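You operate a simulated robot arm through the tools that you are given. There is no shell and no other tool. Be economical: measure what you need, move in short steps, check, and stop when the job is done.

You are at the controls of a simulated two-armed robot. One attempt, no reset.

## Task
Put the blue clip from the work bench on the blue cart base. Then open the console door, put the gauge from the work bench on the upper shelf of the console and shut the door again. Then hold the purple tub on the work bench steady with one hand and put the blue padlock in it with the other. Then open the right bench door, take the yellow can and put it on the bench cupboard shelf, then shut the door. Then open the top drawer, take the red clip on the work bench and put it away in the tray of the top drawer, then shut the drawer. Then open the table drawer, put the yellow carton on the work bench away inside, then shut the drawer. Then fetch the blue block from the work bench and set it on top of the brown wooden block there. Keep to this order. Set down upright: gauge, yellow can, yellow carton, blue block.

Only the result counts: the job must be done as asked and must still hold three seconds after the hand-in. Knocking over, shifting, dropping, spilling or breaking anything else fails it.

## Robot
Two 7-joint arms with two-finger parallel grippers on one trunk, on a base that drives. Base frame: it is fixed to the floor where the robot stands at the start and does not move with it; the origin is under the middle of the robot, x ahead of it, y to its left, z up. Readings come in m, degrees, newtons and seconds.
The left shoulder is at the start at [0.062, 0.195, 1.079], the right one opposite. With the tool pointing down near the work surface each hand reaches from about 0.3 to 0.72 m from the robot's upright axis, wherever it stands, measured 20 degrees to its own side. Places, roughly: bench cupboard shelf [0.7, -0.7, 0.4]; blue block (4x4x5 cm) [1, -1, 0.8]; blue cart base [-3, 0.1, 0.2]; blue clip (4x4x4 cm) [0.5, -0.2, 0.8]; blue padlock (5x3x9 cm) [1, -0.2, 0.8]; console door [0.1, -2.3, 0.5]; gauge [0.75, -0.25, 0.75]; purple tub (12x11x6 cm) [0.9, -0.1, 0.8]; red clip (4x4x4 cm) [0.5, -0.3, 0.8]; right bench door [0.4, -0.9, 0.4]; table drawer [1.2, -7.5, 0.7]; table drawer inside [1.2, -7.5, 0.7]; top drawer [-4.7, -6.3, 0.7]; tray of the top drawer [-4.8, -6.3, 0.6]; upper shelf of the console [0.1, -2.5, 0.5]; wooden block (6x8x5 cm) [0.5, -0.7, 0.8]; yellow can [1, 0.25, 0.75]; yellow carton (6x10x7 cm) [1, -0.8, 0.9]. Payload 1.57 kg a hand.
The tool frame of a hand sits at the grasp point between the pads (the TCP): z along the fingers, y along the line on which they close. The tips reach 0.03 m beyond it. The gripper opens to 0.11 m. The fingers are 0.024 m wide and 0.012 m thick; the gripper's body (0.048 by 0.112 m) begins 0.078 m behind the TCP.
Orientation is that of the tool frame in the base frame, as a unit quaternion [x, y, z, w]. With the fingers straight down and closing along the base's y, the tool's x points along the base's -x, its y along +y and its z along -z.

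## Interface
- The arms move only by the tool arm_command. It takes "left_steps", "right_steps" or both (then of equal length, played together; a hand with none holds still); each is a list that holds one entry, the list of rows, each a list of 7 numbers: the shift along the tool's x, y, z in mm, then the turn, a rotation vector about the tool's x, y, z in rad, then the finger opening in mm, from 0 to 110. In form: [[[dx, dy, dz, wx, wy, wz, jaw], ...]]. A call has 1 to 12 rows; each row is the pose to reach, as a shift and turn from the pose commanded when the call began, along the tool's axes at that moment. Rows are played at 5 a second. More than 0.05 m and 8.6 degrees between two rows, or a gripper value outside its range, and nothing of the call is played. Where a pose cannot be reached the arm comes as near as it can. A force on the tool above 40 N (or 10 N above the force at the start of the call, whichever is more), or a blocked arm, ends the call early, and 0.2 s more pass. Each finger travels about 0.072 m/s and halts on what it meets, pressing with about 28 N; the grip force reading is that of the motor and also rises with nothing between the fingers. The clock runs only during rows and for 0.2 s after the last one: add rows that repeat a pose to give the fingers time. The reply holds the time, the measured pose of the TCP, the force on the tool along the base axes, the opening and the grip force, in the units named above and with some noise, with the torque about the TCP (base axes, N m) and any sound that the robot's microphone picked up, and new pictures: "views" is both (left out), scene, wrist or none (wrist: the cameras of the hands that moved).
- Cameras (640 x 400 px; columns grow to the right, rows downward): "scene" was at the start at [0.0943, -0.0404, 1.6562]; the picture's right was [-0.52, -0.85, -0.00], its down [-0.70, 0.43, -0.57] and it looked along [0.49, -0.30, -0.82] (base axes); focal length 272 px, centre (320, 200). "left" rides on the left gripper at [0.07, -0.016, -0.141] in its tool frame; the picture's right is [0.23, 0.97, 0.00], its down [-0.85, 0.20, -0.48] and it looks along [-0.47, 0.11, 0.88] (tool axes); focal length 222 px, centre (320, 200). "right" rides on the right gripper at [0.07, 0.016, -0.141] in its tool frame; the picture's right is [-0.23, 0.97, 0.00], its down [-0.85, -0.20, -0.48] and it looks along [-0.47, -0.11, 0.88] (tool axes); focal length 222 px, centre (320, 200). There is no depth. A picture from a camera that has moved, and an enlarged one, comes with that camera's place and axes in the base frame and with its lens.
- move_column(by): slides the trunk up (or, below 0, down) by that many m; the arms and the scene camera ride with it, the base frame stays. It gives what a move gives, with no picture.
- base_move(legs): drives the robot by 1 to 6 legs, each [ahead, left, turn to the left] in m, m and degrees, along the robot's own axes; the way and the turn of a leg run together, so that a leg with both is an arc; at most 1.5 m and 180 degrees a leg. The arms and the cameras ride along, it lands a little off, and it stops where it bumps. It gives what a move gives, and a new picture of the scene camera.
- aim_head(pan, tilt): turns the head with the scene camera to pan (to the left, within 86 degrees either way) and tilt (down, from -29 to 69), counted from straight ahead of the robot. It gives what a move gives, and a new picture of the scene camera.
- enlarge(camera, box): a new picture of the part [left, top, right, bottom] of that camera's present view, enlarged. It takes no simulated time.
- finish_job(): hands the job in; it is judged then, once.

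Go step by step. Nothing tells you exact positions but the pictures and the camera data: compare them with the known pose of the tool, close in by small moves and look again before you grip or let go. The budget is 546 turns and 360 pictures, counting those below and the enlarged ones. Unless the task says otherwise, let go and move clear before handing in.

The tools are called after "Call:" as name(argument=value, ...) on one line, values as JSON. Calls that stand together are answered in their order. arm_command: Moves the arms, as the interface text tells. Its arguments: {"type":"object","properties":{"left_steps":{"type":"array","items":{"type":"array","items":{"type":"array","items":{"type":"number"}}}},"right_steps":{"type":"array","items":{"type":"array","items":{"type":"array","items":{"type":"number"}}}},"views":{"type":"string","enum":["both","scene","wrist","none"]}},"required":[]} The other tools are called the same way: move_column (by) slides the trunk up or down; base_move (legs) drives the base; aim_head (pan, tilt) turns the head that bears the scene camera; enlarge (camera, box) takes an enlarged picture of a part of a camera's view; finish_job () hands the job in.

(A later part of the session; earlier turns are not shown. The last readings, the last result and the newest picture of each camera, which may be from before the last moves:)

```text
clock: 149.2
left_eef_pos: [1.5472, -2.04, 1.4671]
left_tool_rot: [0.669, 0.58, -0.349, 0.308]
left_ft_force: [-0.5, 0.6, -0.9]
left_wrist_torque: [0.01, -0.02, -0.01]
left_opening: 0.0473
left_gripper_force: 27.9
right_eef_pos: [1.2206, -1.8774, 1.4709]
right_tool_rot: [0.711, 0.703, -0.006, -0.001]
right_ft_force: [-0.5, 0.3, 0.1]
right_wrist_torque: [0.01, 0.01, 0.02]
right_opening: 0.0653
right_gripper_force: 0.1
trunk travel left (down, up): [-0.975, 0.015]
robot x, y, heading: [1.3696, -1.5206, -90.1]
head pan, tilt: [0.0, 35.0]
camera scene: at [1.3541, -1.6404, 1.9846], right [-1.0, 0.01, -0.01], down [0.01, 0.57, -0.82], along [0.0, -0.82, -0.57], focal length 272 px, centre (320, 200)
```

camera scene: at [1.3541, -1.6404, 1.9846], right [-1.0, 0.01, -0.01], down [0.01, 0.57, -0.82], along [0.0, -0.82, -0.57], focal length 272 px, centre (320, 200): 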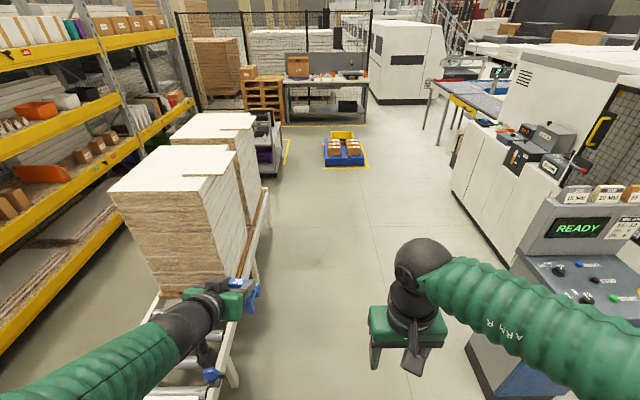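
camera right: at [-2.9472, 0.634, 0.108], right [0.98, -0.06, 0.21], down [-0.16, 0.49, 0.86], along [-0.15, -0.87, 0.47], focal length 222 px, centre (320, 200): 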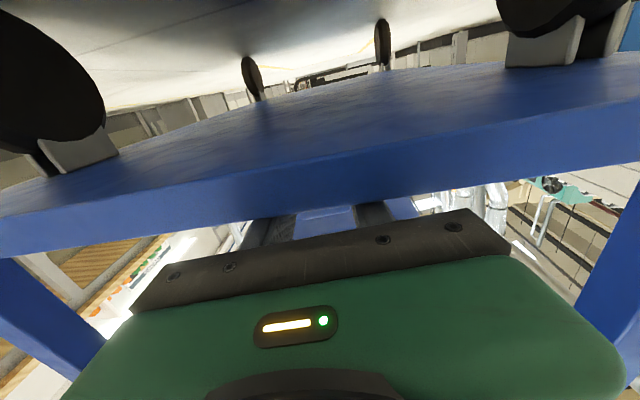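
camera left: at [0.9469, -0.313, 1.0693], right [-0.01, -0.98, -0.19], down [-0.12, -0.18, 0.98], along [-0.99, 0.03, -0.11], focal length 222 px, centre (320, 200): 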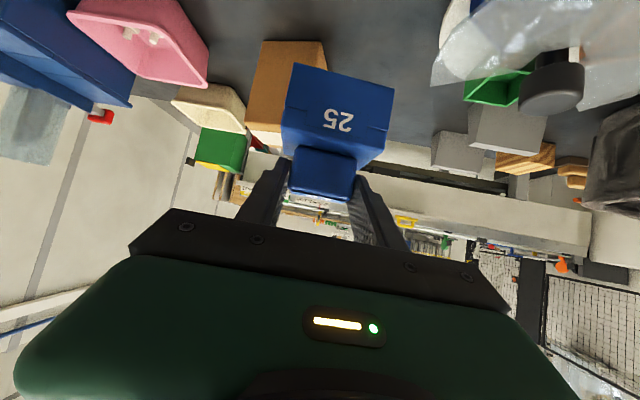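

Call:
base_move(legs=[[0, -1.2, 0]])

Call:
aim_head(pan=0, tilt=60)

```text
clock: 155.5
left_eef_pos: [0.3394, -2.0403, 1.4642]
left_tool_rot: [0.662, 0.587, -0.351, 0.306]
left_ft_force: [-0.1, -0.1, -0.2]
left_wrist_torque: [0.01, 0.02, -0.02]
left_opening: 0.0474
left_gripper_force: 28.3
right_eef_pos: [0.0112, -1.8808, 1.4728]
right_tool_rot: [0.708, 0.706, -0.011, -0.005]
right_ft_force: [0.1, 0.0, 0.1]
right_wrist_torque: [-0.01, 0.04, -0.02]
right_opening: 0.065
right_gripper_force: 0.1
trunk travel left (down, up): [-0.975, 0.015]
robot x, y, heading: [0.1407, -1.52, -89.9]
head pan, tilt: [0.0, 35.0]
camera scene: at [0.1489, -1.6427, 1.9845], right [-1.0, -0.01, 0.0], down [-0.01, 0.57, -0.82], along [0.0, -0.82, -0.57], focal length 272 px, centre (320, 200)
```

scene: 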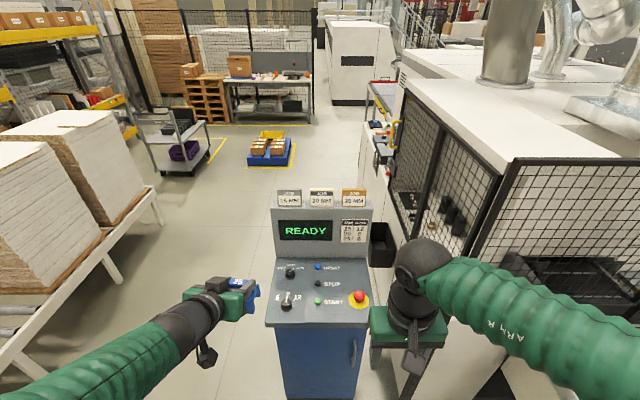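

```text
clock: 156.4
left_eef_pos: [0.3357, -2.0397, 1.4653]
left_tool_rot: [0.663, 0.587, -0.35, 0.307]
left_ft_force: [1.4, 0.2, -0.4]
left_wrist_torque: [0.04, 0.01, -0.01]
left_opening: 0.0473
left_gripper_force: 27.4
right_eef_pos: [0.0083, -1.8798, 1.4737]
right_tool_rot: [0.708, 0.706, -0.01, -0.004]
right_ft_force: [-0.4, 0.7, -0.2]
right_wrist_torque: [-0.01, 0.02, 0.0]
right_opening: 0.0651
right_gripper_force: 0.0
trunk travel left (down, up): [-0.975, 0.015]
robot x, y, heading: [0.1386, -1.5203, -89.8]
head pan, tilt: [0.0, 60.0]
camera scene: at [0.1439, -1.6213, 1.9503], right [-1.0, -0.01, 0.0], down [-0.01, 0.87, -0.5], along [0.0, -0.5, -0.87], focal length 272 px, centre (320, 200)
```

scene: 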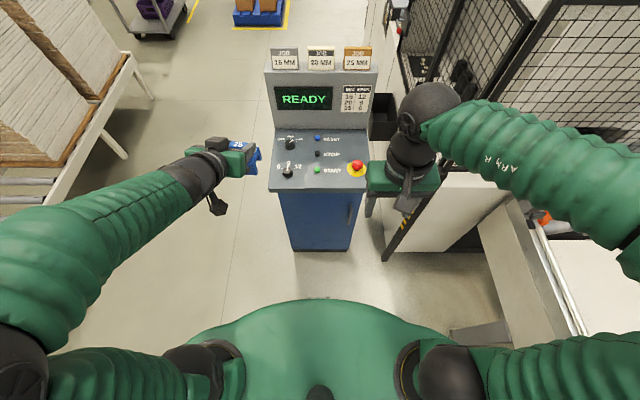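

The console's door handle is a vertical bar near (-0.02,-2.27,0.64); the hinge is on the +x side. I pitch the right hand forward and lower the trunk.

Call:
arm_command(right_steps=[[[-6, 0, 0, 0, -0.143, 0, 90], [-12, 0, 0, 0, -0.286, 0, 90], [-18, 0, 0, 0, -0.429, 0, 90], [-24, 0, 0, 0, -0.571, 0, 90], [-30, 0, 0, 0, -0.714, 0, 90], [-36, 0, 0, 0, -0.857, 0, 90], [-42, 0, 0, 0, -1.0, 0, 90], [-48, 0, 0, 0, -1.143, 0, 90], [-54, 0, 0, 0, -1.286, 0, 90], [-60, 0, 0, 0, -1.429, 0, 90], [-66, 0, 0, 0, -1.571, 0, 90], [-66, 0, 0, 0, -1.571, 0, 90]]], views="none")

Call:
move_column(by=-0.3)

Call:
move_column(by=-0.3)

Call:
aim_head(pan=0, tilt=40)

```text
clock: 159.0
left_eef_pos: [0.3355, -2.0405, 1.4643]
left_tool_rot: [0.663, 0.587, -0.35, 0.307]
left_ft_force: [0.1, 0.6, -1.0]
left_wrist_torque: [0.03, -0.02, -0.02]
left_opening: 0.0476
left_gripper_force: 28.0
right_eef_pos: [0.0609, -2.0445, 1.465]
right_tool_rot: [-0.494, -0.502, 0.507, -0.497]
right_ft_force: [-0.4, 0.8, -0.4]
right_wrist_torque: [0.02, 0.0, 0.01]
right_opening: 0.0898
right_gripper_force: 0.1
right hand out of reach, approached as far as the arm can: row 3, 4, 5, 6, 7, 8, 9, 10, 11, 12
trunk travel left (down, up): [-0.975, 0.015]
robot x, y, heading: [0.1401, -1.5185, -89.8]
head pan, tilt: [0.0, 60.0]
```

```text
clock: 162.0
left_eef_pos: [0.3331, -2.0386, 1.1653]
left_tool_rot: [0.663, 0.585, -0.35, 0.307]
left_ft_force: [-0.4, 0.0, -1.2]
left_wrist_torque: [0.06, 0.03, 0.02]
left_opening: 0.0475
left_gripper_force: 27.9
right_eef_pos: [0.0587, -2.0432, 1.1657]
right_tool_rot: [-0.494, -0.502, 0.506, -0.497]
right_ft_force: [-0.3, 0.4, 0.0]
right_wrist_torque: [0.01, 0.02, 0.01]
right_opening: 0.0897
right_gripper_force: 0.0
trunk travel left (down, up): [-0.675, 0.315]
robot x, y, heading: [0.1393, -1.5229, -89.7]
head pan, tilt: [0.0, 60.0]
```

```text
clock: 165.0
left_eef_pos: [0.3338, -2.0381, 0.8643]
left_tool_rot: [0.663, 0.586, -0.349, 0.308]
left_ft_force: [-0.1, 0.4, -1.3]
left_wrist_torque: [-0.02, -0.03, 0.01]
left_opening: 0.0474
left_gripper_force: 28.3
right_eef_pos: [0.058, -2.0431, 0.8666]
right_tool_rot: [-0.495, -0.502, 0.506, -0.497]
right_ft_force: [-0.1, -0.7, -0.7]
right_wrist_torque: [0.02, 0.02, 0.02]
right_opening: 0.0902
right_gripper_force: 0.0
trunk travel left (down, up): [-0.375, 0.615]
robot x, y, heading: [0.1382, -1.5193, -89.9]
head pan, tilt: [0.0, 60.0]
```

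```text
clock: 165.8
left_eef_pos: [0.3338, -2.0391, 0.8642]
left_tool_rot: [0.664, 0.585, -0.35, 0.307]
left_ft_force: [0.7, -0.1, -1.8]
left_wrist_torque: [0.03, 0.0, 0.02]
left_opening: 0.0477
left_gripper_force: 28.3
right_eef_pos: [0.0586, -2.0427, 0.8664]
right_tool_rot: [-0.494, -0.502, 0.507, -0.497]
right_ft_force: [-0.4, 0.3, 0.3]
right_wrist_torque: [0.0, 0.01, 0.01]
right_opening: 0.0898
right_gripper_force: 0.1
trunk travel left (down, up): [-0.375, 0.615]
robot x, y, heading: [0.1374, -1.5228, -89.4]
head pan, tilt: [0.0, 40.0]
camera scene: at [0.1405, -1.6391, 1.3768], right [-1.0, -0.01, 0.0], down [0.0, 0.64, -0.76], along [0.0, -0.76, -0.64], focal length 272 px, centre (320, 200)
```

scene: 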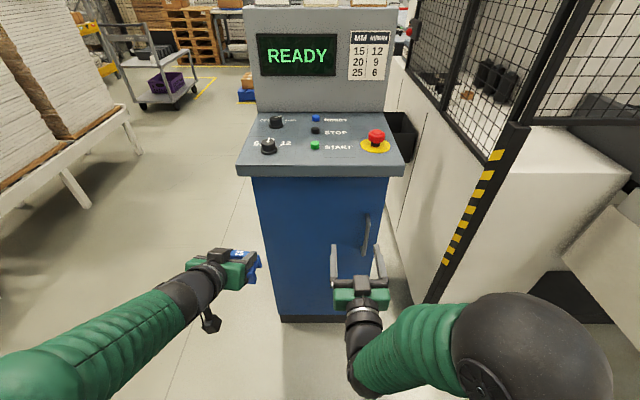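

Call:
enlarge(camera="scene", box=[230, 150, 430, 330])

```text
2.22 times, centred on (330, 240) of scene
camera zoom: at [0.1405, -1.6391, 1.3768], right [-1.0, -0.01, 0.0], down [0.0, 0.64, -0.76], along [0.0, -0.76, -0.64], focal length 604 px, centre (298, 111)
```

zoom: 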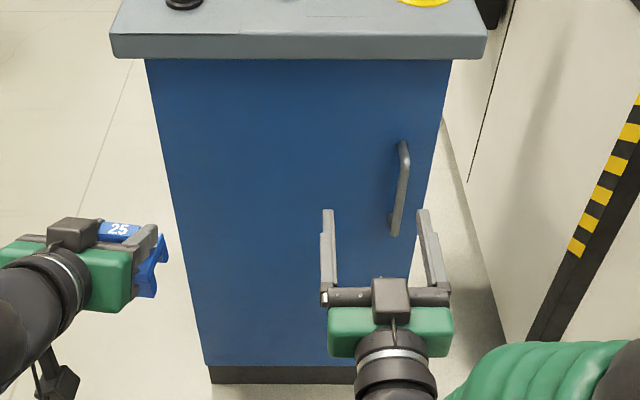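

I move the left hand with the gauge up and out to the left, and the right hand in front of the handle.

Call:
arm_command(right_steps=[[[22, -9, 13, 0, 0, 0, 90], [44, -18, 27, 0, 0, 0, 90], [66, -28, 40, 0, 0, 0, 90], [88, -37, 54, 0, 0, 0, 90], [110, -46, 67, 0, 0, 0, 90], [132, -55, 80, 0, 0, 0, 90], [154, -65, 94, 0, 0, 0, 90], [176, -74, 107, 0, 0, 0, 90]]], left_steps=[[[-24, 19, -32, 0, 0, 0, 20], [-47, 38, -63, 0, 0, 0, 20], [-71, 56, -95, 0, 0, 0, 20], [-95, 75, -126, 0, 0, 0, 20], [-118, 94, -158, 0, 0, 0, 20], [-142, 112, -190, 0, 0, 0, 20], [-165, 131, -221, 0, 0, 0, 20], [-189, 150, -253, 0, 0, 0, 20]]], views="both")

```text
clock: 167.6
left_eef_pos: [0.4995, -1.9545, 1.1658]
left_tool_rot: [0.662, 0.587, -0.349, 0.309]
left_ft_force: [0.9, 0.5, -2.3]
left_wrist_torque: [0.03, 0.01, -0.04]
left_opening: 0.0475
left_gripper_force: 27.8
left hand out of reach, approached as far as the arm can: row 3, 4, 5, 6
right_eef_pos: [-0.0206, -2.1505, 0.6897]
right_tool_rot: [-0.493, -0.503, 0.506, -0.497]
right_ft_force: [1.1, -0.2, -0.9]
right_wrist_torque: [-0.01, -0.02, 0.0]
right_opening: 0.0899
right_gripper_force: 0.1
trunk travel left (down, up): [-0.375, 0.615]
robot x, y, heading: [0.1349, -1.5202, -89.8]
head pan, tilt: [0.0, 40.0]
camera scene: at [0.1427, -1.6392, 1.3756], right [-1.0, -0.01, 0.0], down [-0.01, 0.64, -0.76], along [0.0, -0.76, -0.64], focal length 272 px, centre (320, 200)
camera right: at [-0.0048, -2.0086, 0.6193], right [0.98, 0.0, 0.21], down [-0.18, 0.49, 0.85], along [-0.1, -0.87, 0.47], focal length 222 px, centre (320, 200)
camera left: at [0.5011, -1.7981, 1.1887], right [0.98, 0.01, -0.19], down [0.19, -0.11, 0.98], along [-0.01, -0.99, -0.11], focal length 222 px, centre (320, 200)
```

scene: 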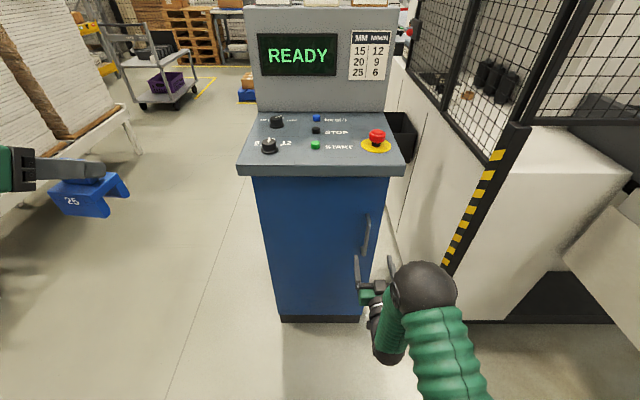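
right: 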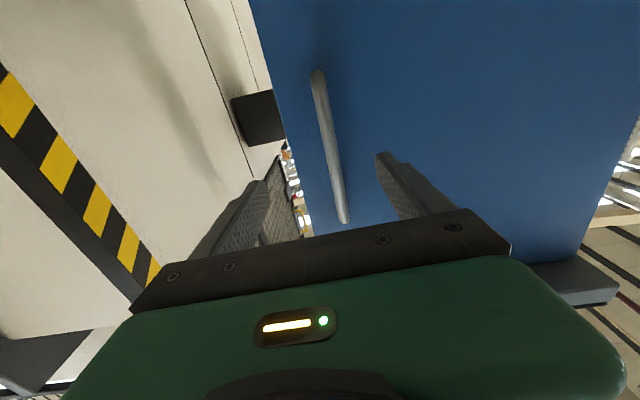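
left: 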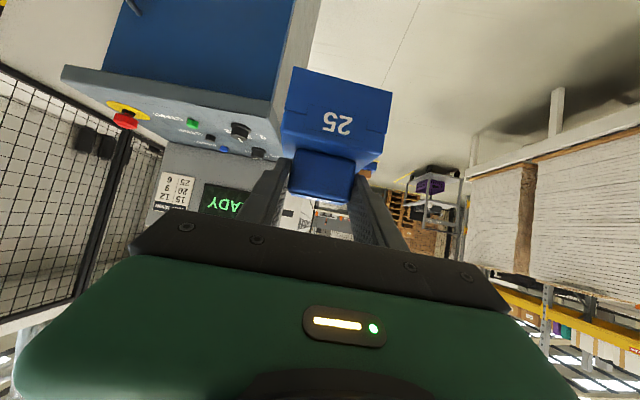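

Call:
arm_command(right_steps=[[[0, 4, 30, 0, 0, 0, 80], [0, 8, 60, 0, 0, 0, 70], [0, 10, 85, 0, 0, 0, 70], [0, 10, 85, 0, 0, 0, 70]]], views="both")

Call:
enlarge(camera="scene", box=[320, 180, 440, 300])

```text
clock: 168.6
left_eef_pos: [0.4969, -1.9563, 1.1655]
left_tool_rot: [0.663, 0.586, -0.349, 0.307]
left_ft_force: [-0.3, -0.5, -2.0]
left_wrist_torque: [-0.01, 0.0, 0.02]
left_opening: 0.0472
left_gripper_force: 28.1
right_eef_pos: [-0.0081, -2.2359, 0.6923]
right_tool_rot: [-0.495, -0.501, 0.508, -0.496]
right_ft_force: [-1.1, 0.3, -1.0]
right_wrist_torque: [0.0, 0.01, 0.02]
right_opening: 0.0699
right_gripper_force: 0.0
trunk travel left (down, up): [-0.375, 0.615]
robot x, y, heading: [0.1389, -1.5226, -89.5]
head pan, tilt: [0.0, 40.0]
camera scene: at [0.1408, -1.6395, 1.3769], right [-1.0, -0.01, 0.0], down [0.0, 0.64, -0.76], along [0.0, -0.76, -0.64], focal length 272 px, centre (320, 200)
camera right: at [0.0064, -2.0941, 0.6207], right [0.98, 0.0, 0.21], down [-0.18, 0.48, 0.86], along [-0.1, -0.87, 0.47], focal length 222 px, centre (320, 200)
```

scene: 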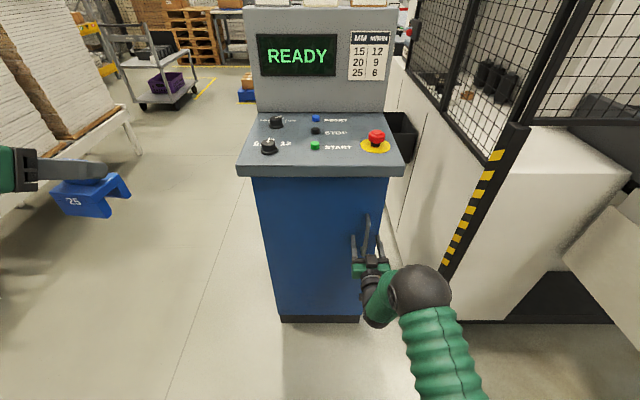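
right: 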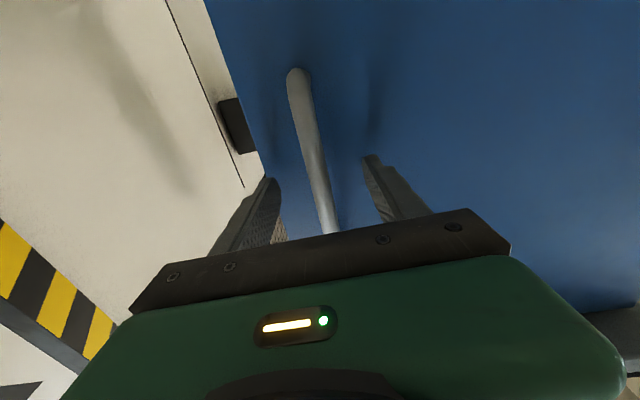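

```text
3.33 times, centred on (380, 240) of scene
camera zoom: at [0.1408, -1.6395, 1.3769], right [-1.0, -0.01, 0.0], down [0.0, 0.64, -0.76], along [0.0, -0.76, -0.64], focal length 906 px, centre (120, 67)
```

zoom: 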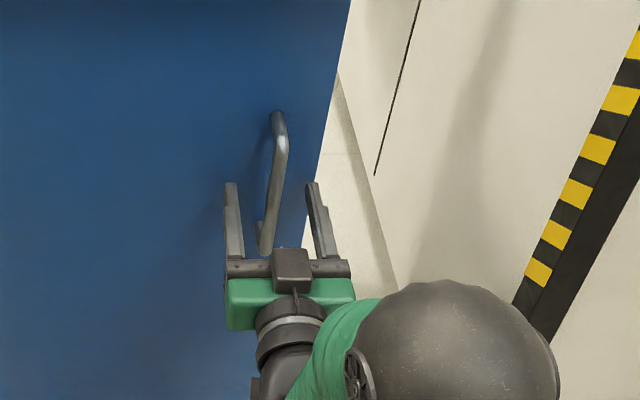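

The bar lies between the fingers at y≈-2.255. I advance 8 mm and close on it.

Call:
arm_command(right_steps=[[[0, 0, 8, 0, 0, 0, 70], [0, 0, 8, 0, 0, 0, 45], [0, 0, 8, 0, 0, 0, 20], [0, 0, 8, 0, 0, 0, 5], [0, 0, 8, 0, 0, 0, 5]]], views="none")

```text
clock: 169.8
left_eef_pos: [0.496, -1.9551, 1.166]
left_tool_rot: [0.664, 0.586, -0.35, 0.307]
left_ft_force: [0.4, -0.4, -1.8]
left_wrist_torque: [-0.01, 0.0, -0.01]
left_opening: 0.0472
left_gripper_force: 28.4
right_eef_pos: [-0.0073, -2.2435, 0.6923]
right_tool_rot: [-0.494, -0.503, 0.505, -0.498]
right_ft_force: [3.6, -0.2, -1.2]
right_wrist_torque: [-0.15, -0.81, 0.0]
right_opening: 0.0141
right_gripper_force: 30.7
trunk travel left (down, up): [-0.375, 0.615]
robot x, y, heading: [0.1385, -1.522, -89.6]
head pan, tilt: [0.0, 40.0]
```

I pull the door open along an arc about the hinge on the +x side.

Call:
arm_command(right_steps=[[[0, 6, -32, 0.087, 0, 0, 5], [0, 14, -64, 0.175, 0, 0, 5], [0, 26, -94, 0.262, 0, 0, 5], [0, 39, -124, 0.349, 0, 0, 5], [0, 56, -152, 0.436, 0, 0, 5], [0, 75, -178, 0.524, 0, 0, 5]]], views="scene")

```text
clock: 171.2
left_eef_pos: [0.4958, -1.9531, 1.1677]
left_tool_rot: [0.663, 0.586, -0.349, 0.31]
left_ft_force: [-0.3, 0.3, -2.3]
left_wrist_torque: [0.01, 0.0, 0.01]
left_opening: 0.0473
left_gripper_force: 28.1
right_eef_pos: [0.0628, -2.0639, 0.6925]
right_tool_rot: [-0.606, -0.352, 0.621, -0.352]
right_ft_force: [-13.6, 11.1, 11.0]
right_wrist_torque: [0.32, -0.99, 0.18]
right_opening: 0.0138
right_gripper_force: 30.5
trunk travel left (down, up): [-0.375, 0.615]
robot x, y, heading: [0.1403, -1.5222, -89.6]
head pan, tilt: [0.0, 40.0]
camera scene: at [0.1389, -1.6353, 1.3774], right [-1.0, -0.01, 0.0], down [0.0, 0.64, -0.77], along [0.0, -0.77, -0.64], focal length 272 px, centre (320, 200)
```

scene: 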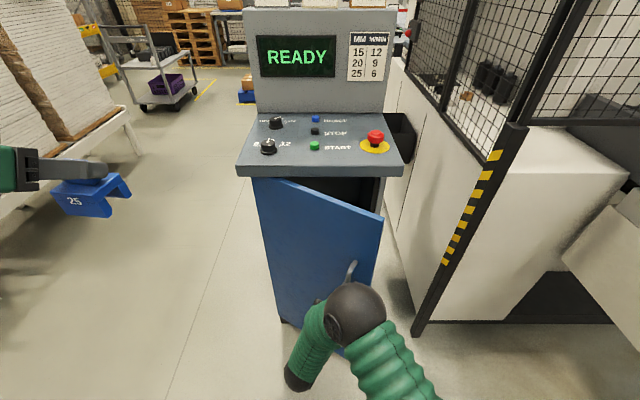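

The door opens well. I continue the arc.

Call:
arm_command(right_steps=[[[0, 6, -32, 0.06, 0, 0, 5], [0, 14, -63, 0.12, 0, 0, 5], [0, 26, -94, 0.18, 0, 0, 5], [0, 39, -123, 0.24, 0, 0, 5], [0, 56, -152, 0.3, 0, 0, 5]]], views="scene")

```text
clock: 172.0
left_eef_pos: [0.5013, -1.9591, 1.1627]
left_tool_rot: [0.662, 0.59, -0.348, 0.305]
left_ft_force: [-0.2, -0.1, -0.9]
left_wrist_torque: [0.01, -0.02, 0.02]
left_opening: 0.0475
left_gripper_force: 28.0
right_eef_pos: [0.0831, -2.0361, 0.6924]
right_tool_rot: [0.652, 0.268, -0.65, 0.283]
right_ft_force: [41.7, -38.5, -3.3]
right_wrist_torque: [1.15, -0.06, -0.25]
right_opening: 0.0141
right_gripper_force: 30.8
trunk travel left (down, up): [-0.375, 0.615]
robot x, y, heading: [0.1405, -1.5234, -89.2]
head pan, tilt: [0.0, 40.0]
stopped in row 3 (right hand): the force on the tool passed its limit at 47 N (the readings are from after the stop); the commanded pose is now the measured one
camera scene: at [0.1517, -1.6463, 1.3762], right [-1.0, -0.01, 0.01], down [-0.01, 0.65, -0.76], along [0.0, -0.76, -0.65], focal length 272 px, centre (320, 200)
```

scene: 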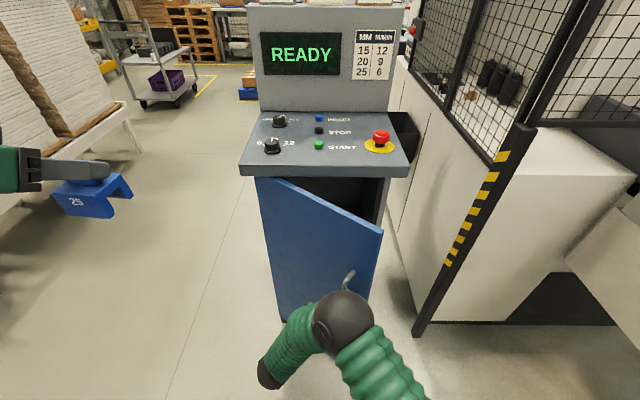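

The door is about 40° open; the grip's arc now mismatches the hinge. I release the bar, back off, and will push the door from its inner edge.

Call:
arm_command(right_steps=[[[0, 0, 0, 0, 0, 0, 25], [0, 0, 0, 0, 0, 0, 60], [0, 0, 0, 0, 0, 0, 60], [0, 0, -40, 0, 0, 0, 60], [0, 0, -80, 0, 0, 0, 60]]], views="scene")

```text
clock: 173.2
left_eef_pos: [0.5001, -1.9556, 1.1646]
left_tool_rot: [0.662, 0.587, -0.35, 0.307]
left_ft_force: [0.3, 0.0, -2.1]
left_wrist_torque: [-0.01, 0.0, -0.02]
left_opening: 0.0471
left_gripper_force: 28.2
right_eef_pos: [0.0698, -2.0064, 0.6956]
right_tool_rot: [0.674, 0.207, -0.672, 0.228]
right_ft_force: [13.7, -12.7, -1.8]
right_wrist_torque: [0.35, 0.05, 0.17]
right_opening: 0.0758
right_gripper_force: 9.4
trunk travel left (down, up): [-0.375, 0.615]
robot x, y, heading: [0.1428, -1.5217, -89.7]
head pan, tilt: [0.0, 40.0]
stopped in row 5 (right hand): the arm was blocked; the commanded pose is now the measured one
camera scene: at [0.1488, -1.6424, 1.3758], right [-1.0, -0.01, 0.0], down [-0.01, 0.65, -0.76], along [0.0, -0.76, -0.65], focal length 272 px, centre (320, 200)
```

scene: 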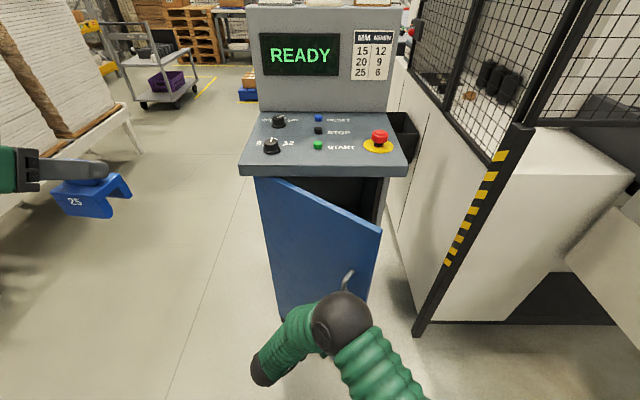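

The elbow side is blocked by the robot's own body, so I un-yaw the hand first and then withdraw.

Call:
arm_command(right_steps=[[[0, 0, 0, -0.1, 0, 0, 90], [0, 0, -5, -0.2, 0, 0, 90], [0, 0, -15, -0.3, 0, 0, 90], [0, 0, -30, -0.4, 0, 0, 90]]], views="both")

```text
clock: 174.4
left_eef_pos: [0.5019, -1.9607, 1.1633]
left_tool_rot: [0.662, 0.59, -0.348, 0.304]
left_ft_force: [-0.5, -0.4, -1.4]
left_wrist_torque: [0.03, -0.03, 0.0]
left_opening: 0.0472
left_gripper_force: 27.9
right_eef_pos: [0.0488, -2.0049, 0.688]
right_tool_rot: [-0.631, -0.309, 0.636, -0.318]
right_ft_force: [28.6, -27.6, -11.6]
right_wrist_torque: [0.75, 0.8, -0.38]
right_opening: 0.11
right_gripper_force: 11.5
trunk travel left (down, up): [-0.375, 0.615]
robot x, y, heading: [0.1411, -1.523, -89.3]
head pan, tilt: [0.0, 40.0]
stopped in row 4 (right hand): the arm was blocked; the commanded pose is now the measured one
camera scene: at [0.1526, -1.6484, 1.3773], right [-1.0, -0.01, 0.01], down [-0.01, 0.65, -0.76], along [0.0, -0.76, -0.65], focal length 272 px, centre (320, 200)
camera right: at [0.147, -1.9023, 0.6164], right [0.78, -0.59, 0.23], down [0.13, 0.51, 0.85], along [-0.62, -0.63, 0.48], focal length 222 px, centre (320, 200)
```

scene: 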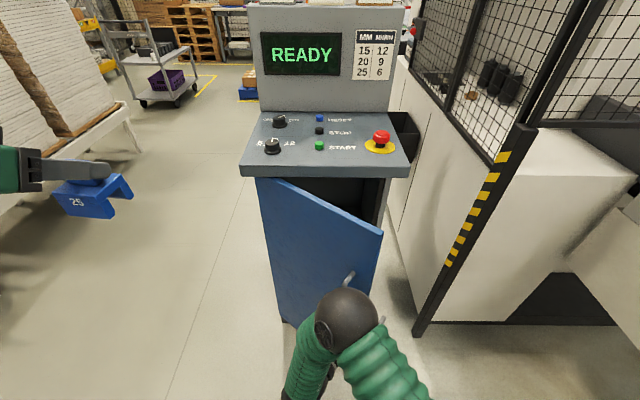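
right: 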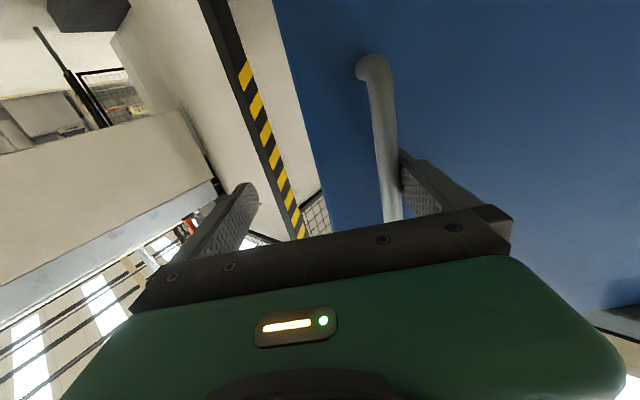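

The left-over contact is just one finger pressing on the bar. I shift the hand along its y to free the bar, then withdraw.

Call:
arm_command(right_steps=[[[0, 25, 0, 0, 0, 0, 110], [0, 30, -20, 0, 0, 0, 110], [0, 30, -50, 0, 0, 0, 110], [0, 30, -80, 0, 0, 0, 110]]], views="both")

```text
clock: 175.4
left_eef_pos: [0.5049, -1.9568, 1.162]
left_tool_rot: [0.661, 0.593, -0.348, 0.301]
left_ft_force: [0.3, 0.6, -1.3]
left_wrist_torque: [0.02, 0.03, 0.02]
left_opening: 0.0474
left_gripper_force: 28.2
right_eef_pos: [0.0541, -1.9989, 0.6947]
right_tool_rot: [-0.654, -0.252, 0.656, -0.279]
right_ft_force: [32.2, -30.1, -6.5]
right_wrist_torque: [0.19, 1.17, -0.13]
right_opening: 0.1101
right_gripper_force: 0.3
trunk travel left (down, up): [-0.375, 0.615]
robot x, y, heading: [0.1417, -1.5187, -89.0]
head pan, tilt: [0.0, 40.0]
stopped in row 4 (right hand): the force on the tool passed its limit at 59 N (the readings are from after the stop); the commanded pose is now the measured one
camera scene: at [0.1557, -1.6449, 1.3774], right [-1.0, -0.01, 0.01], down [-0.01, 0.65, -0.76], along [0.0, -0.76, -0.65], focal length 272 px, centre (320, 200)
camera right: at [0.1676, -1.9136, 0.623], right [0.68, -0.69, 0.26], down [0.2, 0.51, 0.84], along [-0.71, -0.52, 0.48], focal length 222 px, centre (320, 200)
```

scene: 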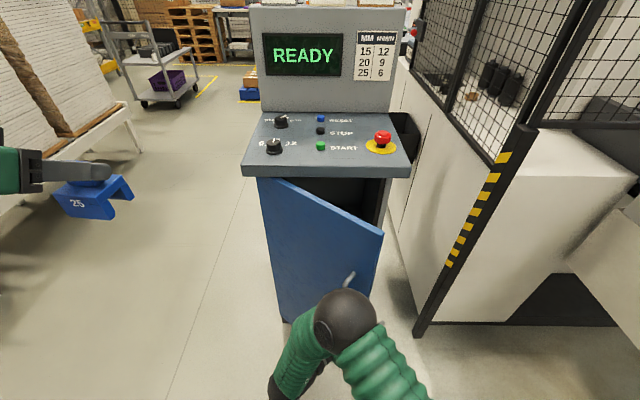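
right: 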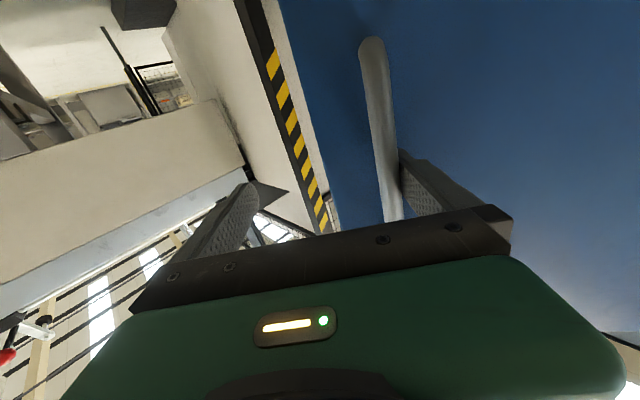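

I relieve the bar with a small base move toward the hinge side.

Call:
base_move(legs=[[0.025, 0.03, 0]])

Call:
enlarge(camera="right", box=[0, 0, 640, 400])

```text
clock: 176.2
left_eef_pos: [0.5116, -1.9787, 1.169]
left_tool_rot: [0.665, 0.585, -0.346, 0.309]
left_ft_force: [-1.8, 0.3, -1.0]
left_wrist_torque: [0.05, -0.1, 0.12]
left_opening: 0.0475
left_gripper_force: 27.6
right_eef_pos: [0.0683, -2.0179, 0.6946]
right_tool_rot: [0.658, 0.246, -0.656, 0.276]
right_ft_force: [-0.1, -0.3, 0.0]
right_wrist_torque: [0.04, -0.03, 0.0]
right_opening: 0.1101
right_gripper_force: 0.2
trunk travel left (down, up): [-0.375, 0.615]
robot x, y, heading: [0.17, -1.5475, -90.0]
head pan, tilt: [0.0, 40.0]
camera scene: at [0.1617, -1.6646, 1.3773], right [-1.0, -0.01, -0.01], down [0.0, 0.64, -0.76], along [0.01, -0.76, -0.64], focal length 272 px, centre (320, 200)
```

scene: 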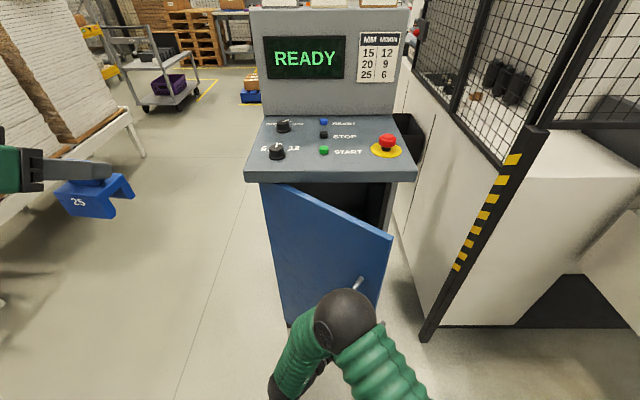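

```text
1.00 times, centred on (320, 200) of right (not enlarged: the box is as wide or as high as the picture)
camera zoom: at [0.1833, -1.9351, 0.6238], right [0.66, -0.7, 0.27], down [0.2, 0.51, 0.84], along [-0.72, -0.51, 0.47], focal length 222 px, centre (320, 200)
```

zoom: 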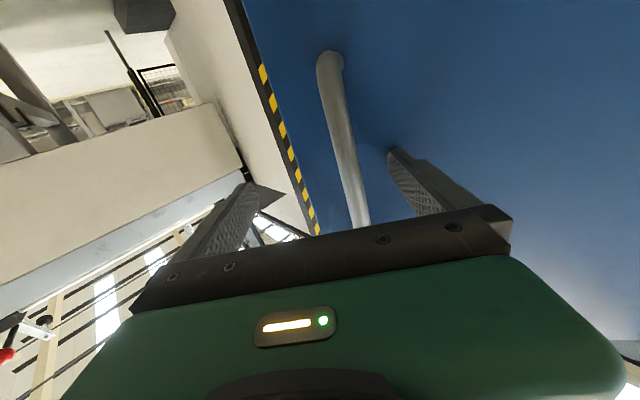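

The bar is free between the fingers. I un-yaw the hand around the bar, then withdraw.

Call:
arm_command(right_steps=[[[0, -4, 0, -0.125, 0, 0, 110], [0, -9, 1, -0.25, 0, 0, 110], [0, -13, 2, -0.375, 0, 0, 110], [0, -17, 4, -0.5, 0, 0, 110], [0, -20, 7, -0.625, 0, 0, 110], [0, -24, 9, -0.75, 0, 0, 110]]], views="wrist")

```text
clock: 177.8
left_eef_pos: [0.5204, -1.9789, 1.1604]
left_tool_rot: [0.664, 0.59, -0.347, 0.3]
left_ft_force: [-0.2, -0.1, -1.3]
left_wrist_torque: [-0.03, 0.01, -0.01]
left_opening: 0.0475
left_gripper_force: 27.9
right_eef_pos: [0.0197, -2.0133, 0.7014]
right_tool_rot: [-0.527, -0.442, 0.539, -0.486]
right_ft_force: [0.9, 0.8, -1.0]
right_wrist_torque: [-0.04, 0.03, 0.04]
right_opening: 0.1104
right_gripper_force: 0.1
trunk travel left (down, up): [-0.375, 0.615]
robot x, y, heading: [0.1723, -1.5491, -89.5]
head pan, tilt: [0.0, 40.0]
stopped in row 6 (right hand): the arm was blocked; the commanded pose is now the measured one
camera right: at [0.0576, -1.8797, 0.6252], right [0.96, -0.12, 0.26], down [-0.16, 0.55, 0.82], along [-0.24, -0.83, 0.51], focal length 222 px, centre (320, 200)
```

right: 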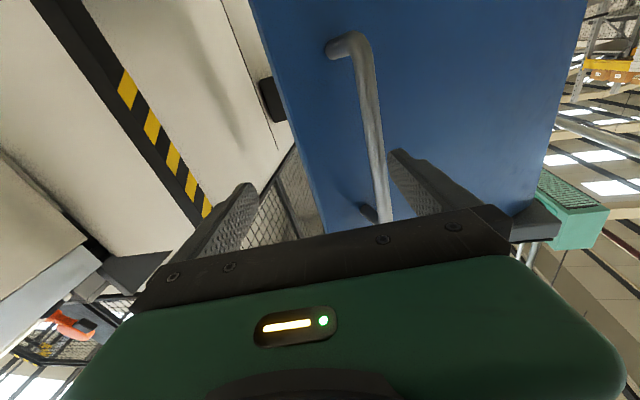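

Now I back the whole base away so the fingers slide off the bar.

Call:
base_move(legs=[[-0.13, 0, 0]])

```text
clock: 179.1
left_eef_pos: [0.5216, -1.8501, 1.1625]
left_tool_rot: [0.663, 0.59, -0.348, 0.303]
left_ft_force: [-0.5, 1.0, -0.9]
left_wrist_torque: [0.04, -0.03, -0.03]
left_opening: 0.0476
left_gripper_force: 28.1
right_eef_pos: [0.0209, -1.8865, 0.7013]
right_tool_rot: [-0.526, -0.445, 0.54, -0.484]
right_ft_force: [-1.6, 0.3, -0.3]
right_wrist_torque: [0.01, 0.0, -0.01]
right_opening: 0.11
right_gripper_force: 0.0
trunk travel left (down, up): [-0.375, 0.615]
robot x, y, heading: [0.1704, -1.4185, -89.3]
head pan, tilt: [0.0, 40.0]
camera scene: at [0.1723, -1.5368, 1.3764], right [-1.0, -0.01, 0.0], down [-0.01, 0.64, -0.77], along [0.01, -0.77, -0.64], focal length 272 px, centre (320, 200)
```

scene: 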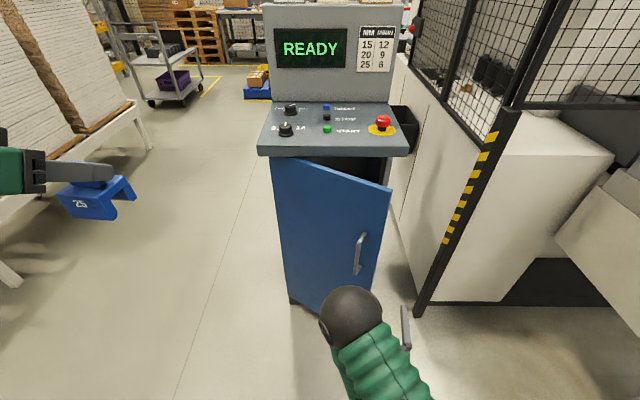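

The hand is free and the door stands about 38° open. I close the fingers and move right, to go past the door's free edge.

Call:
arm_command(right_steps=[[[0, -37, 5, -0.035, 0, 0, 60], [0, -75, 10, -0.07, 0, 0, 20], [0, -112, 15, -0.105, 0, 0, 0], [0, -150, 20, -0.138, 0, 0, 0], [0, -155, 60, -0.138, 0, 0, 0], [0, -160, 100, -0.138, 0, 0, 0]]], views="both")

```text
clock: 180.5
left_eef_pos: [0.522, -1.852, 1.1633]
left_tool_rot: [0.664, 0.589, -0.348, 0.303]
left_ft_force: [0.0, -0.6, -1.1]
left_wrist_torque: [0.03, -0.01, 0.02]
left_opening: 0.0472
left_gripper_force: 28.4
right_eef_pos: [-0.1482, -1.9683, 0.7035]
right_tool_rot: [0.489, 0.481, -0.507, 0.522]
right_ft_force: [-0.1, 0.6, 0.7]
right_wrist_torque: [0.0, -0.03, 0.02]
right_opening: 0.0
right_gripper_force: 20.9
trunk travel left (down, up): [-0.375, 0.615]
robot x, y, heading: [0.1666, -1.421, -89.4]
head pan, tilt: [0.0, 40.0]
camera scene: at [0.1721, -1.538, 1.3758], right [-1.0, -0.01, 0.0], down [-0.01, 0.64, -0.77], along [0.01, -0.77, -0.64], focal length 272 px, centre (320, 200)
camera right: at [-0.1312, -1.8309, 0.6254], right [0.97, 0.02, 0.25], down [-0.22, 0.53, 0.82], along [-0.11, -0.85, 0.51], focal length 222 px, centre (320, 200)
```

scene: 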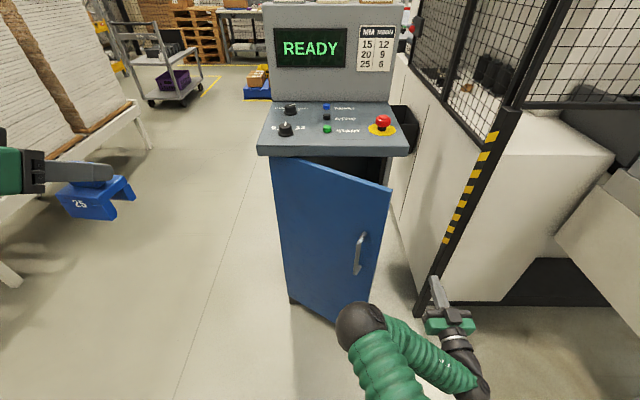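
right: 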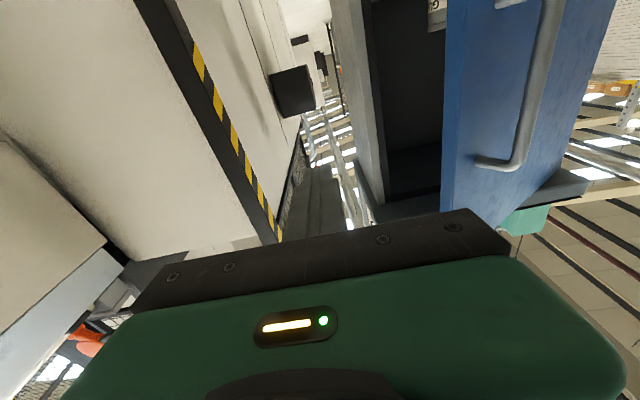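

Call:
arm_command(right_steps=[[[0, 0, 45, 0, 0, 0, 0], [0, 10, 90, 0, 0, 0, 0], [0, 20, 135, 0, 0, 0, 0], [0, 30, 170, 0, 0, 0, 0]]], views="both")

```text
clock: 181.5
left_eef_pos: [0.5209, -1.8517, 1.1623]
left_tool_rot: [0.663, 0.591, -0.347, 0.302]
left_ft_force: [-0.7, 0.0, -1.3]
left_wrist_torque: [0.0, 0.0, 0.02]
left_opening: 0.0476
left_gripper_force: 28.1
right_eef_pos: [-0.1184, -2.1358, 0.7109]
right_tool_rot: [0.491, 0.481, -0.508, 0.519]
right_ft_force: [-0.4, -0.4, 0.3]
right_wrist_torque: [0.01, 0.02, -0.05]
right_opening: 0.0001
right_gripper_force: 21.0
trunk travel left (down, up): [-0.375, 0.615]
robot x, y, heading: [0.1711, -1.4192, -89.4]
head pan, tilt: [0.0, 40.0]
camera scene: at [0.1712, -1.539, 1.3771], right [-1.0, -0.01, 0.0], down [-0.01, 0.64, -0.76], along [0.01, -0.76, -0.64], focal length 272 px, centre (320, 200)
camera right: at [-0.1017, -1.9992, 0.6342], right [0.97, 0.02, 0.25], down [-0.22, 0.52, 0.82], along [-0.12, -0.85, 0.51], focal length 222 px, centre (320, 200)
```

scene: 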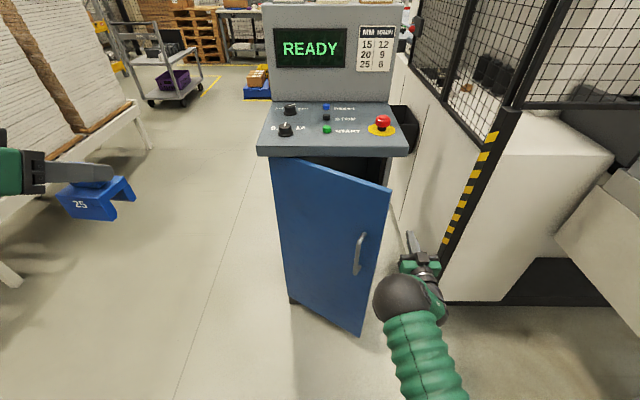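
right: 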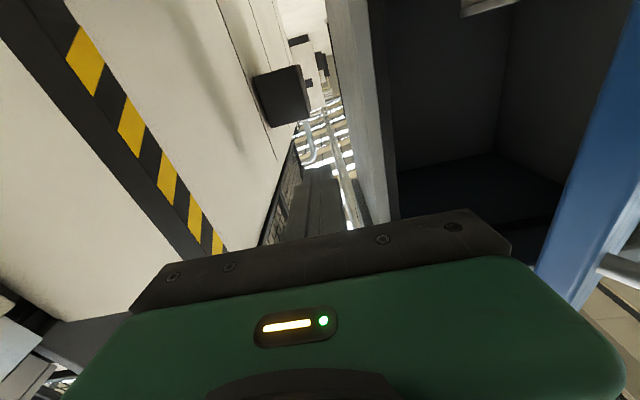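

The hand is inside of the door's edge. I sweep left to push the door fully open.

Call:
arm_command(right_steps=[[[0, 35, 0, 0, 0, 0, 0], [0, 70, 0, 0, 0, 0, 0], [0, 105, 0, 0, 0, 0, 0], [0, 140, 0, 0, 0, 0, 0], [0, 175, -5, 0, 0, 0, 0], [0, 210, -10, 0, 0, 0, 0], [0, 245, -15, 0, 0, 0, 0], [0, 280, -20, 0, 0, 0, 0], [0, 315, -25, 0, 0, 0, 0], [0, 350, -30, 0, 0, 0, 0], [0, 380, -35, 0, 0, 0, 0]]], views="scene")

```text
clock: 182.4
left_eef_pos: [0.5174, -1.8521, 1.1621]
left_tool_rot: [0.665, 0.59, -0.348, 0.3]
left_ft_force: [-0.1, -0.2, -1.4]
left_wrist_torque: [0.03, -0.01, 0.0]
left_opening: 0.0475
left_gripper_force: 27.8
right_eef_pos: [-0.0231, -2.1303, 0.7143]
right_tool_rot: [-0.497, -0.477, 0.515, -0.511]
right_ft_force: [0.8, 0.3, 0.2]
right_wrist_torque: [0.01, -0.02, 0.02]
right_opening: 0.0
right_gripper_force: 21.2
trunk travel left (down, up): [-0.375, 0.615]
robot x, y, heading: [0.1681, -1.4243, -89.3]
head pan, tilt: [0.0, 40.0]
stopped in row 4 (right hand): the force on the tool passed its limit at 54 N (the readings are from after the stop); the commanded pose is now the measured one
camera scene: at [0.1679, -1.5385, 1.3768], right [-1.0, -0.01, 0.0], down [0.0, 0.64, -0.76], along [0.01, -0.76, -0.64], focal length 272 px, centre (320, 200)
```

scene: 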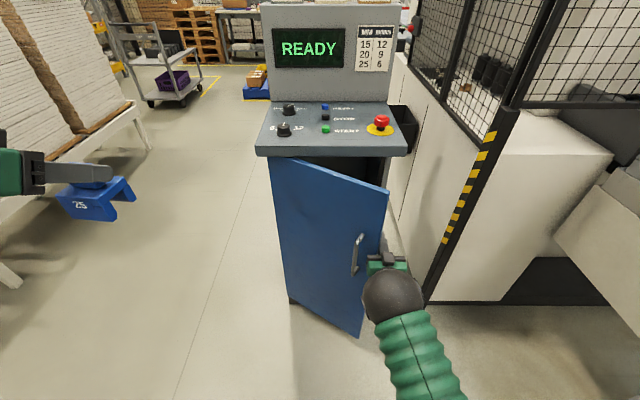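

I push more gently along an arc, pulling back as I sweep left so that the hand drags the door open.

Call:
arm_command(right_steps=[[[0, 8, -18, 0, 0, 0, 0], [0, 17, -36, 0, 0, 0, 0], [0, 26, -54, 0, 0, 0, 0], [0, 36, -71, 0, 0, 0, 0], [0, 47, -88, 0, 0, 0, 0], [0, 59, -104, 0, 0, 0, 0], [0, 71, -119, 0, 0, 0, 0], [0, 84, -134, 0, 0, 0, 0], [0, 98, -149, 0, 0, 0, 0], [0, 112, -163, 0, 0, 0, 0], [0, 127, -176, 0, 0, 0, 0], [0, 142, -189, 0, 0, 0, 0]]], views="scene")

```text
clock: 185.0
left_eef_pos: [0.5215, -1.8518, 1.1624]
left_tool_rot: [0.663, 0.59, -0.349, 0.301]
left_ft_force: [1.2, -0.7, -1.8]
left_wrist_torque: [0.02, -0.02, 0.0]
left_opening: 0.0474
left_gripper_force: 28.4
right_eef_pos: [0.1247, -1.9452, 0.708]
right_tool_rot: [-0.495, -0.478, 0.515, -0.51]
right_ft_force: [-0.2, 0.0, 0.2]
right_wrist_torque: [0.0, -0.03, -0.01]
right_opening: 0.0
right_gripper_force: 21.0
trunk travel left (down, up): [-0.375, 0.615]
robot x, y, heading: [0.1706, -1.4226, -89.3]
head pan, tilt: [0.0, 40.0]
camera scene: at [0.1726, -1.5378, 1.3769], right [-1.0, -0.01, 0.0], down [-0.01, 0.64, -0.77], along [0.01, -0.77, -0.64], focal length 272 px, centre (320, 200)
```

scene: 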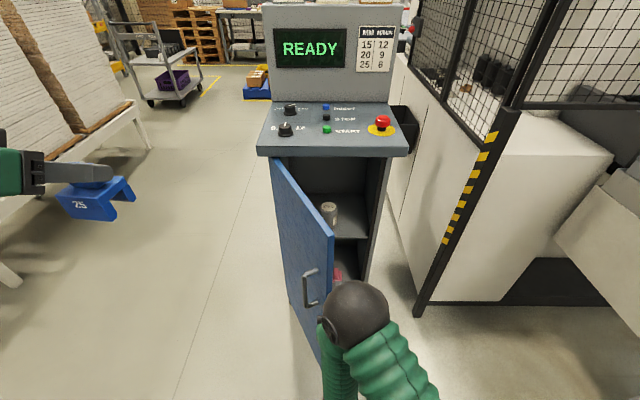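

The door is about 65° open and the upper shelf is visible with a small can on it. I push it further.

Call:
arm_command(right_steps=[[[0, 20, 10, 0, 0, 0, 0], [0, 40, 20, 0, 0, 0, 0], [0, 60, 30, 0, 0, 0, 0], [0, 80, 40, 0, 0, 0, 0], [0, 100, 45, 0, 0, 0, 0], [0, 120, 50, 0, 0, 0, 0], [0, 140, 50, 0, 0, 0, 0], [0, 160, 50, 0, 0, 0, 0], [0, 180, 50, 0, 0, 0, 0], [0, 200, 45, 0, 0, 0, 0]]], views="scene")

```text
clock: 185.8
left_eef_pos: [0.5202, -1.8511, 1.1606]
left_tool_rot: [0.664, 0.59, -0.348, 0.299]
left_ft_force: [0.3, -1.1, -2.3]
left_wrist_torque: [0.02, 0.04, -0.03]
left_opening: 0.0471
left_gripper_force: 27.7
right_eef_pos: [0.1534, -1.9804, 0.709]
right_tool_rot: [-0.507, -0.467, 0.529, -0.494]
right_ft_force: [-6.7, 17.1, 12.2]
right_wrist_torque: [1.41, -0.33, 1.13]
right_opening: 0.0
right_gripper_force: 21.8
trunk travel left (down, up): [-0.375, 0.615]
robot x, y, heading: [0.1675, -1.4188, -89.6]
head pan, tilt: [0.0, 40.0]
stopped in row 4 (right hand): the force on the tool passed its limit at 63 N (the readings are from after the stop); the commanded pose is now the measured one
camera scene: at [0.1713, -1.5369, 1.3768], right [-1.0, -0.01, 0.0], down [-0.01, 0.64, -0.77], along [0.01, -0.77, -0.64], focal length 272 px, centre (320, 200)
```

scene: 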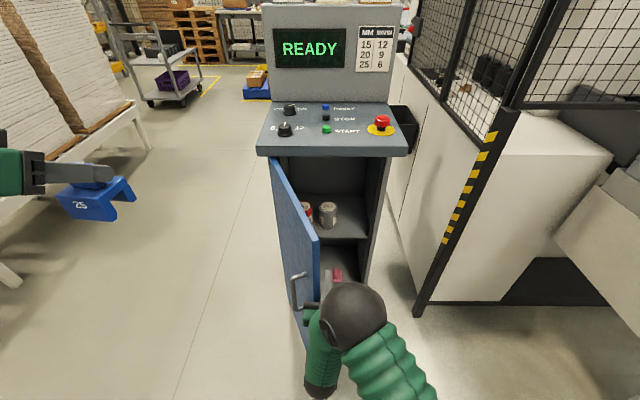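

The door is near 73°. I shift the hand off the door, drive 0.1 m closer, and push deeper with the fingers.

Call:
arm_command(right_steps=[[[0, -30, -10, 0, 0, 0, 0], [0, -60, -10, 0, 0, 0, 0], [0, -100, -10, 0, 0, 0, 0]]], views="none")

Call:
base_move(legs=[[0.1, 0, 0]])

```text
clock: 186.6
left_eef_pos: [0.5194, -1.851, 1.1615]
left_tool_rot: [0.664, 0.59, -0.348, 0.3]
left_ft_force: [-0.4, -0.5, -2.0]
left_wrist_torque: [0.01, -0.02, 0.02]
left_opening: 0.0475
left_gripper_force: 27.8
right_eef_pos: [0.0601, -1.9623, 0.7088]
right_tool_rot: [-0.505, -0.47, 0.525, -0.499]
right_ft_force: [-1.4, -0.3, 0.0]
right_wrist_torque: [0.02, 0.0, -0.01]
right_opening: 0.0
right_gripper_force: 21.5
trunk travel left (down, up): [-0.375, 0.615]
robot x, y, heading: [0.1733, -1.4196, -89.5]
head pan, tilt: [0.0, 40.0]
```

```text
clock: 187.8
left_eef_pos: [0.5235, -1.9582, 1.1607]
left_tool_rot: [0.663, 0.591, -0.348, 0.3]
left_ft_force: [0.0, -0.2, -1.6]
left_wrist_torque: [0.03, -0.04, 0.0]
left_opening: 0.0475
left_gripper_force: 28.2
right_eef_pos: [0.062, -2.0693, 0.7082]
right_tool_rot: [-0.505, -0.471, 0.525, -0.497]
right_ft_force: [-0.4, -0.1, -1.1]
right_wrist_torque: [-0.01, -0.01, -0.02]
right_opening: 0.0003
right_gripper_force: 21.8
trunk travel left (down, up): [-0.375, 0.615]
robot x, y, heading: [0.1711, -1.5223, -89.6]
head pan, tilt: [0.0, 40.0]
camera scene: at [0.1729, -1.6446, 1.3768], right [-1.0, -0.01, 0.0], down [-0.01, 0.64, -0.76], along [0.01, -0.76, -0.64], focal length 272 px, centre (320, 200)
```

scene: 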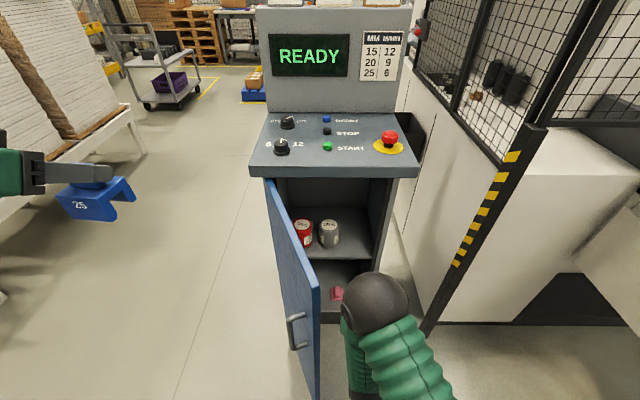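

Call:
arm_command(right_steps=[[[0, 0, 40, 0, 0, 0, 0], [0, 0, 80, 0, 0, 0, 0], [0, 25, 85, 0, 0, 0, 0], [0, 50, 85, 0, 0, 0, 0], [0, 75, 85, 0, 0, 0, 0], [0, 100, 85, 0, 0, 0, 0], [0, 125, 85, 0, 0, 0, 0], [0, 150, 80, 0, 0, 0, 0], [0, 175, 75, 0, 0, 0, 0], [0, 200, 70, 0, 0, 0, 0], [0, 220, 65, 0, 0, 0, 0]]], views="scene")

```text
clock: 190.4
left_eef_pos: [0.524, -1.9566, 1.1594]
left_tool_rot: [0.663, 0.592, -0.349, 0.297]
left_ft_force: [-0.6, -0.8, -1.2]
left_wrist_torque: [0.07, 0.01, 0.01]
left_opening: 0.0475
left_gripper_force: 28.2
right_eef_pos: [0.2043, -2.181, 0.7276]
right_tool_rot: [-0.535, -0.429, 0.556, -0.47]
right_ft_force: [0.1, 0.9, 0.2]
right_wrist_torque: [0.01, 0.0, -0.03]
right_opening: 0.0001
right_gripper_force: 22.0
trunk travel left (down, up): [-0.375, 0.615]
robot x, y, heading: [0.1692, -1.5256, -89.4]
head pan, tilt: [0.0, 40.0]
stopped in row 11 (right hand): the arm was blocked; the commanded pose is now the measured one
camera scene: at [0.1734, -1.6439, 1.3767], right [-1.0, -0.01, 0.0], down [-0.01, 0.64, -0.76], along [0.01, -0.76, -0.64], focal length 272 px, centre (320, 200)
```

scene: 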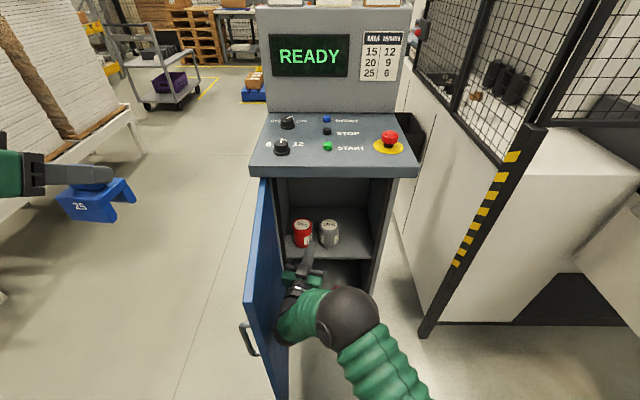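

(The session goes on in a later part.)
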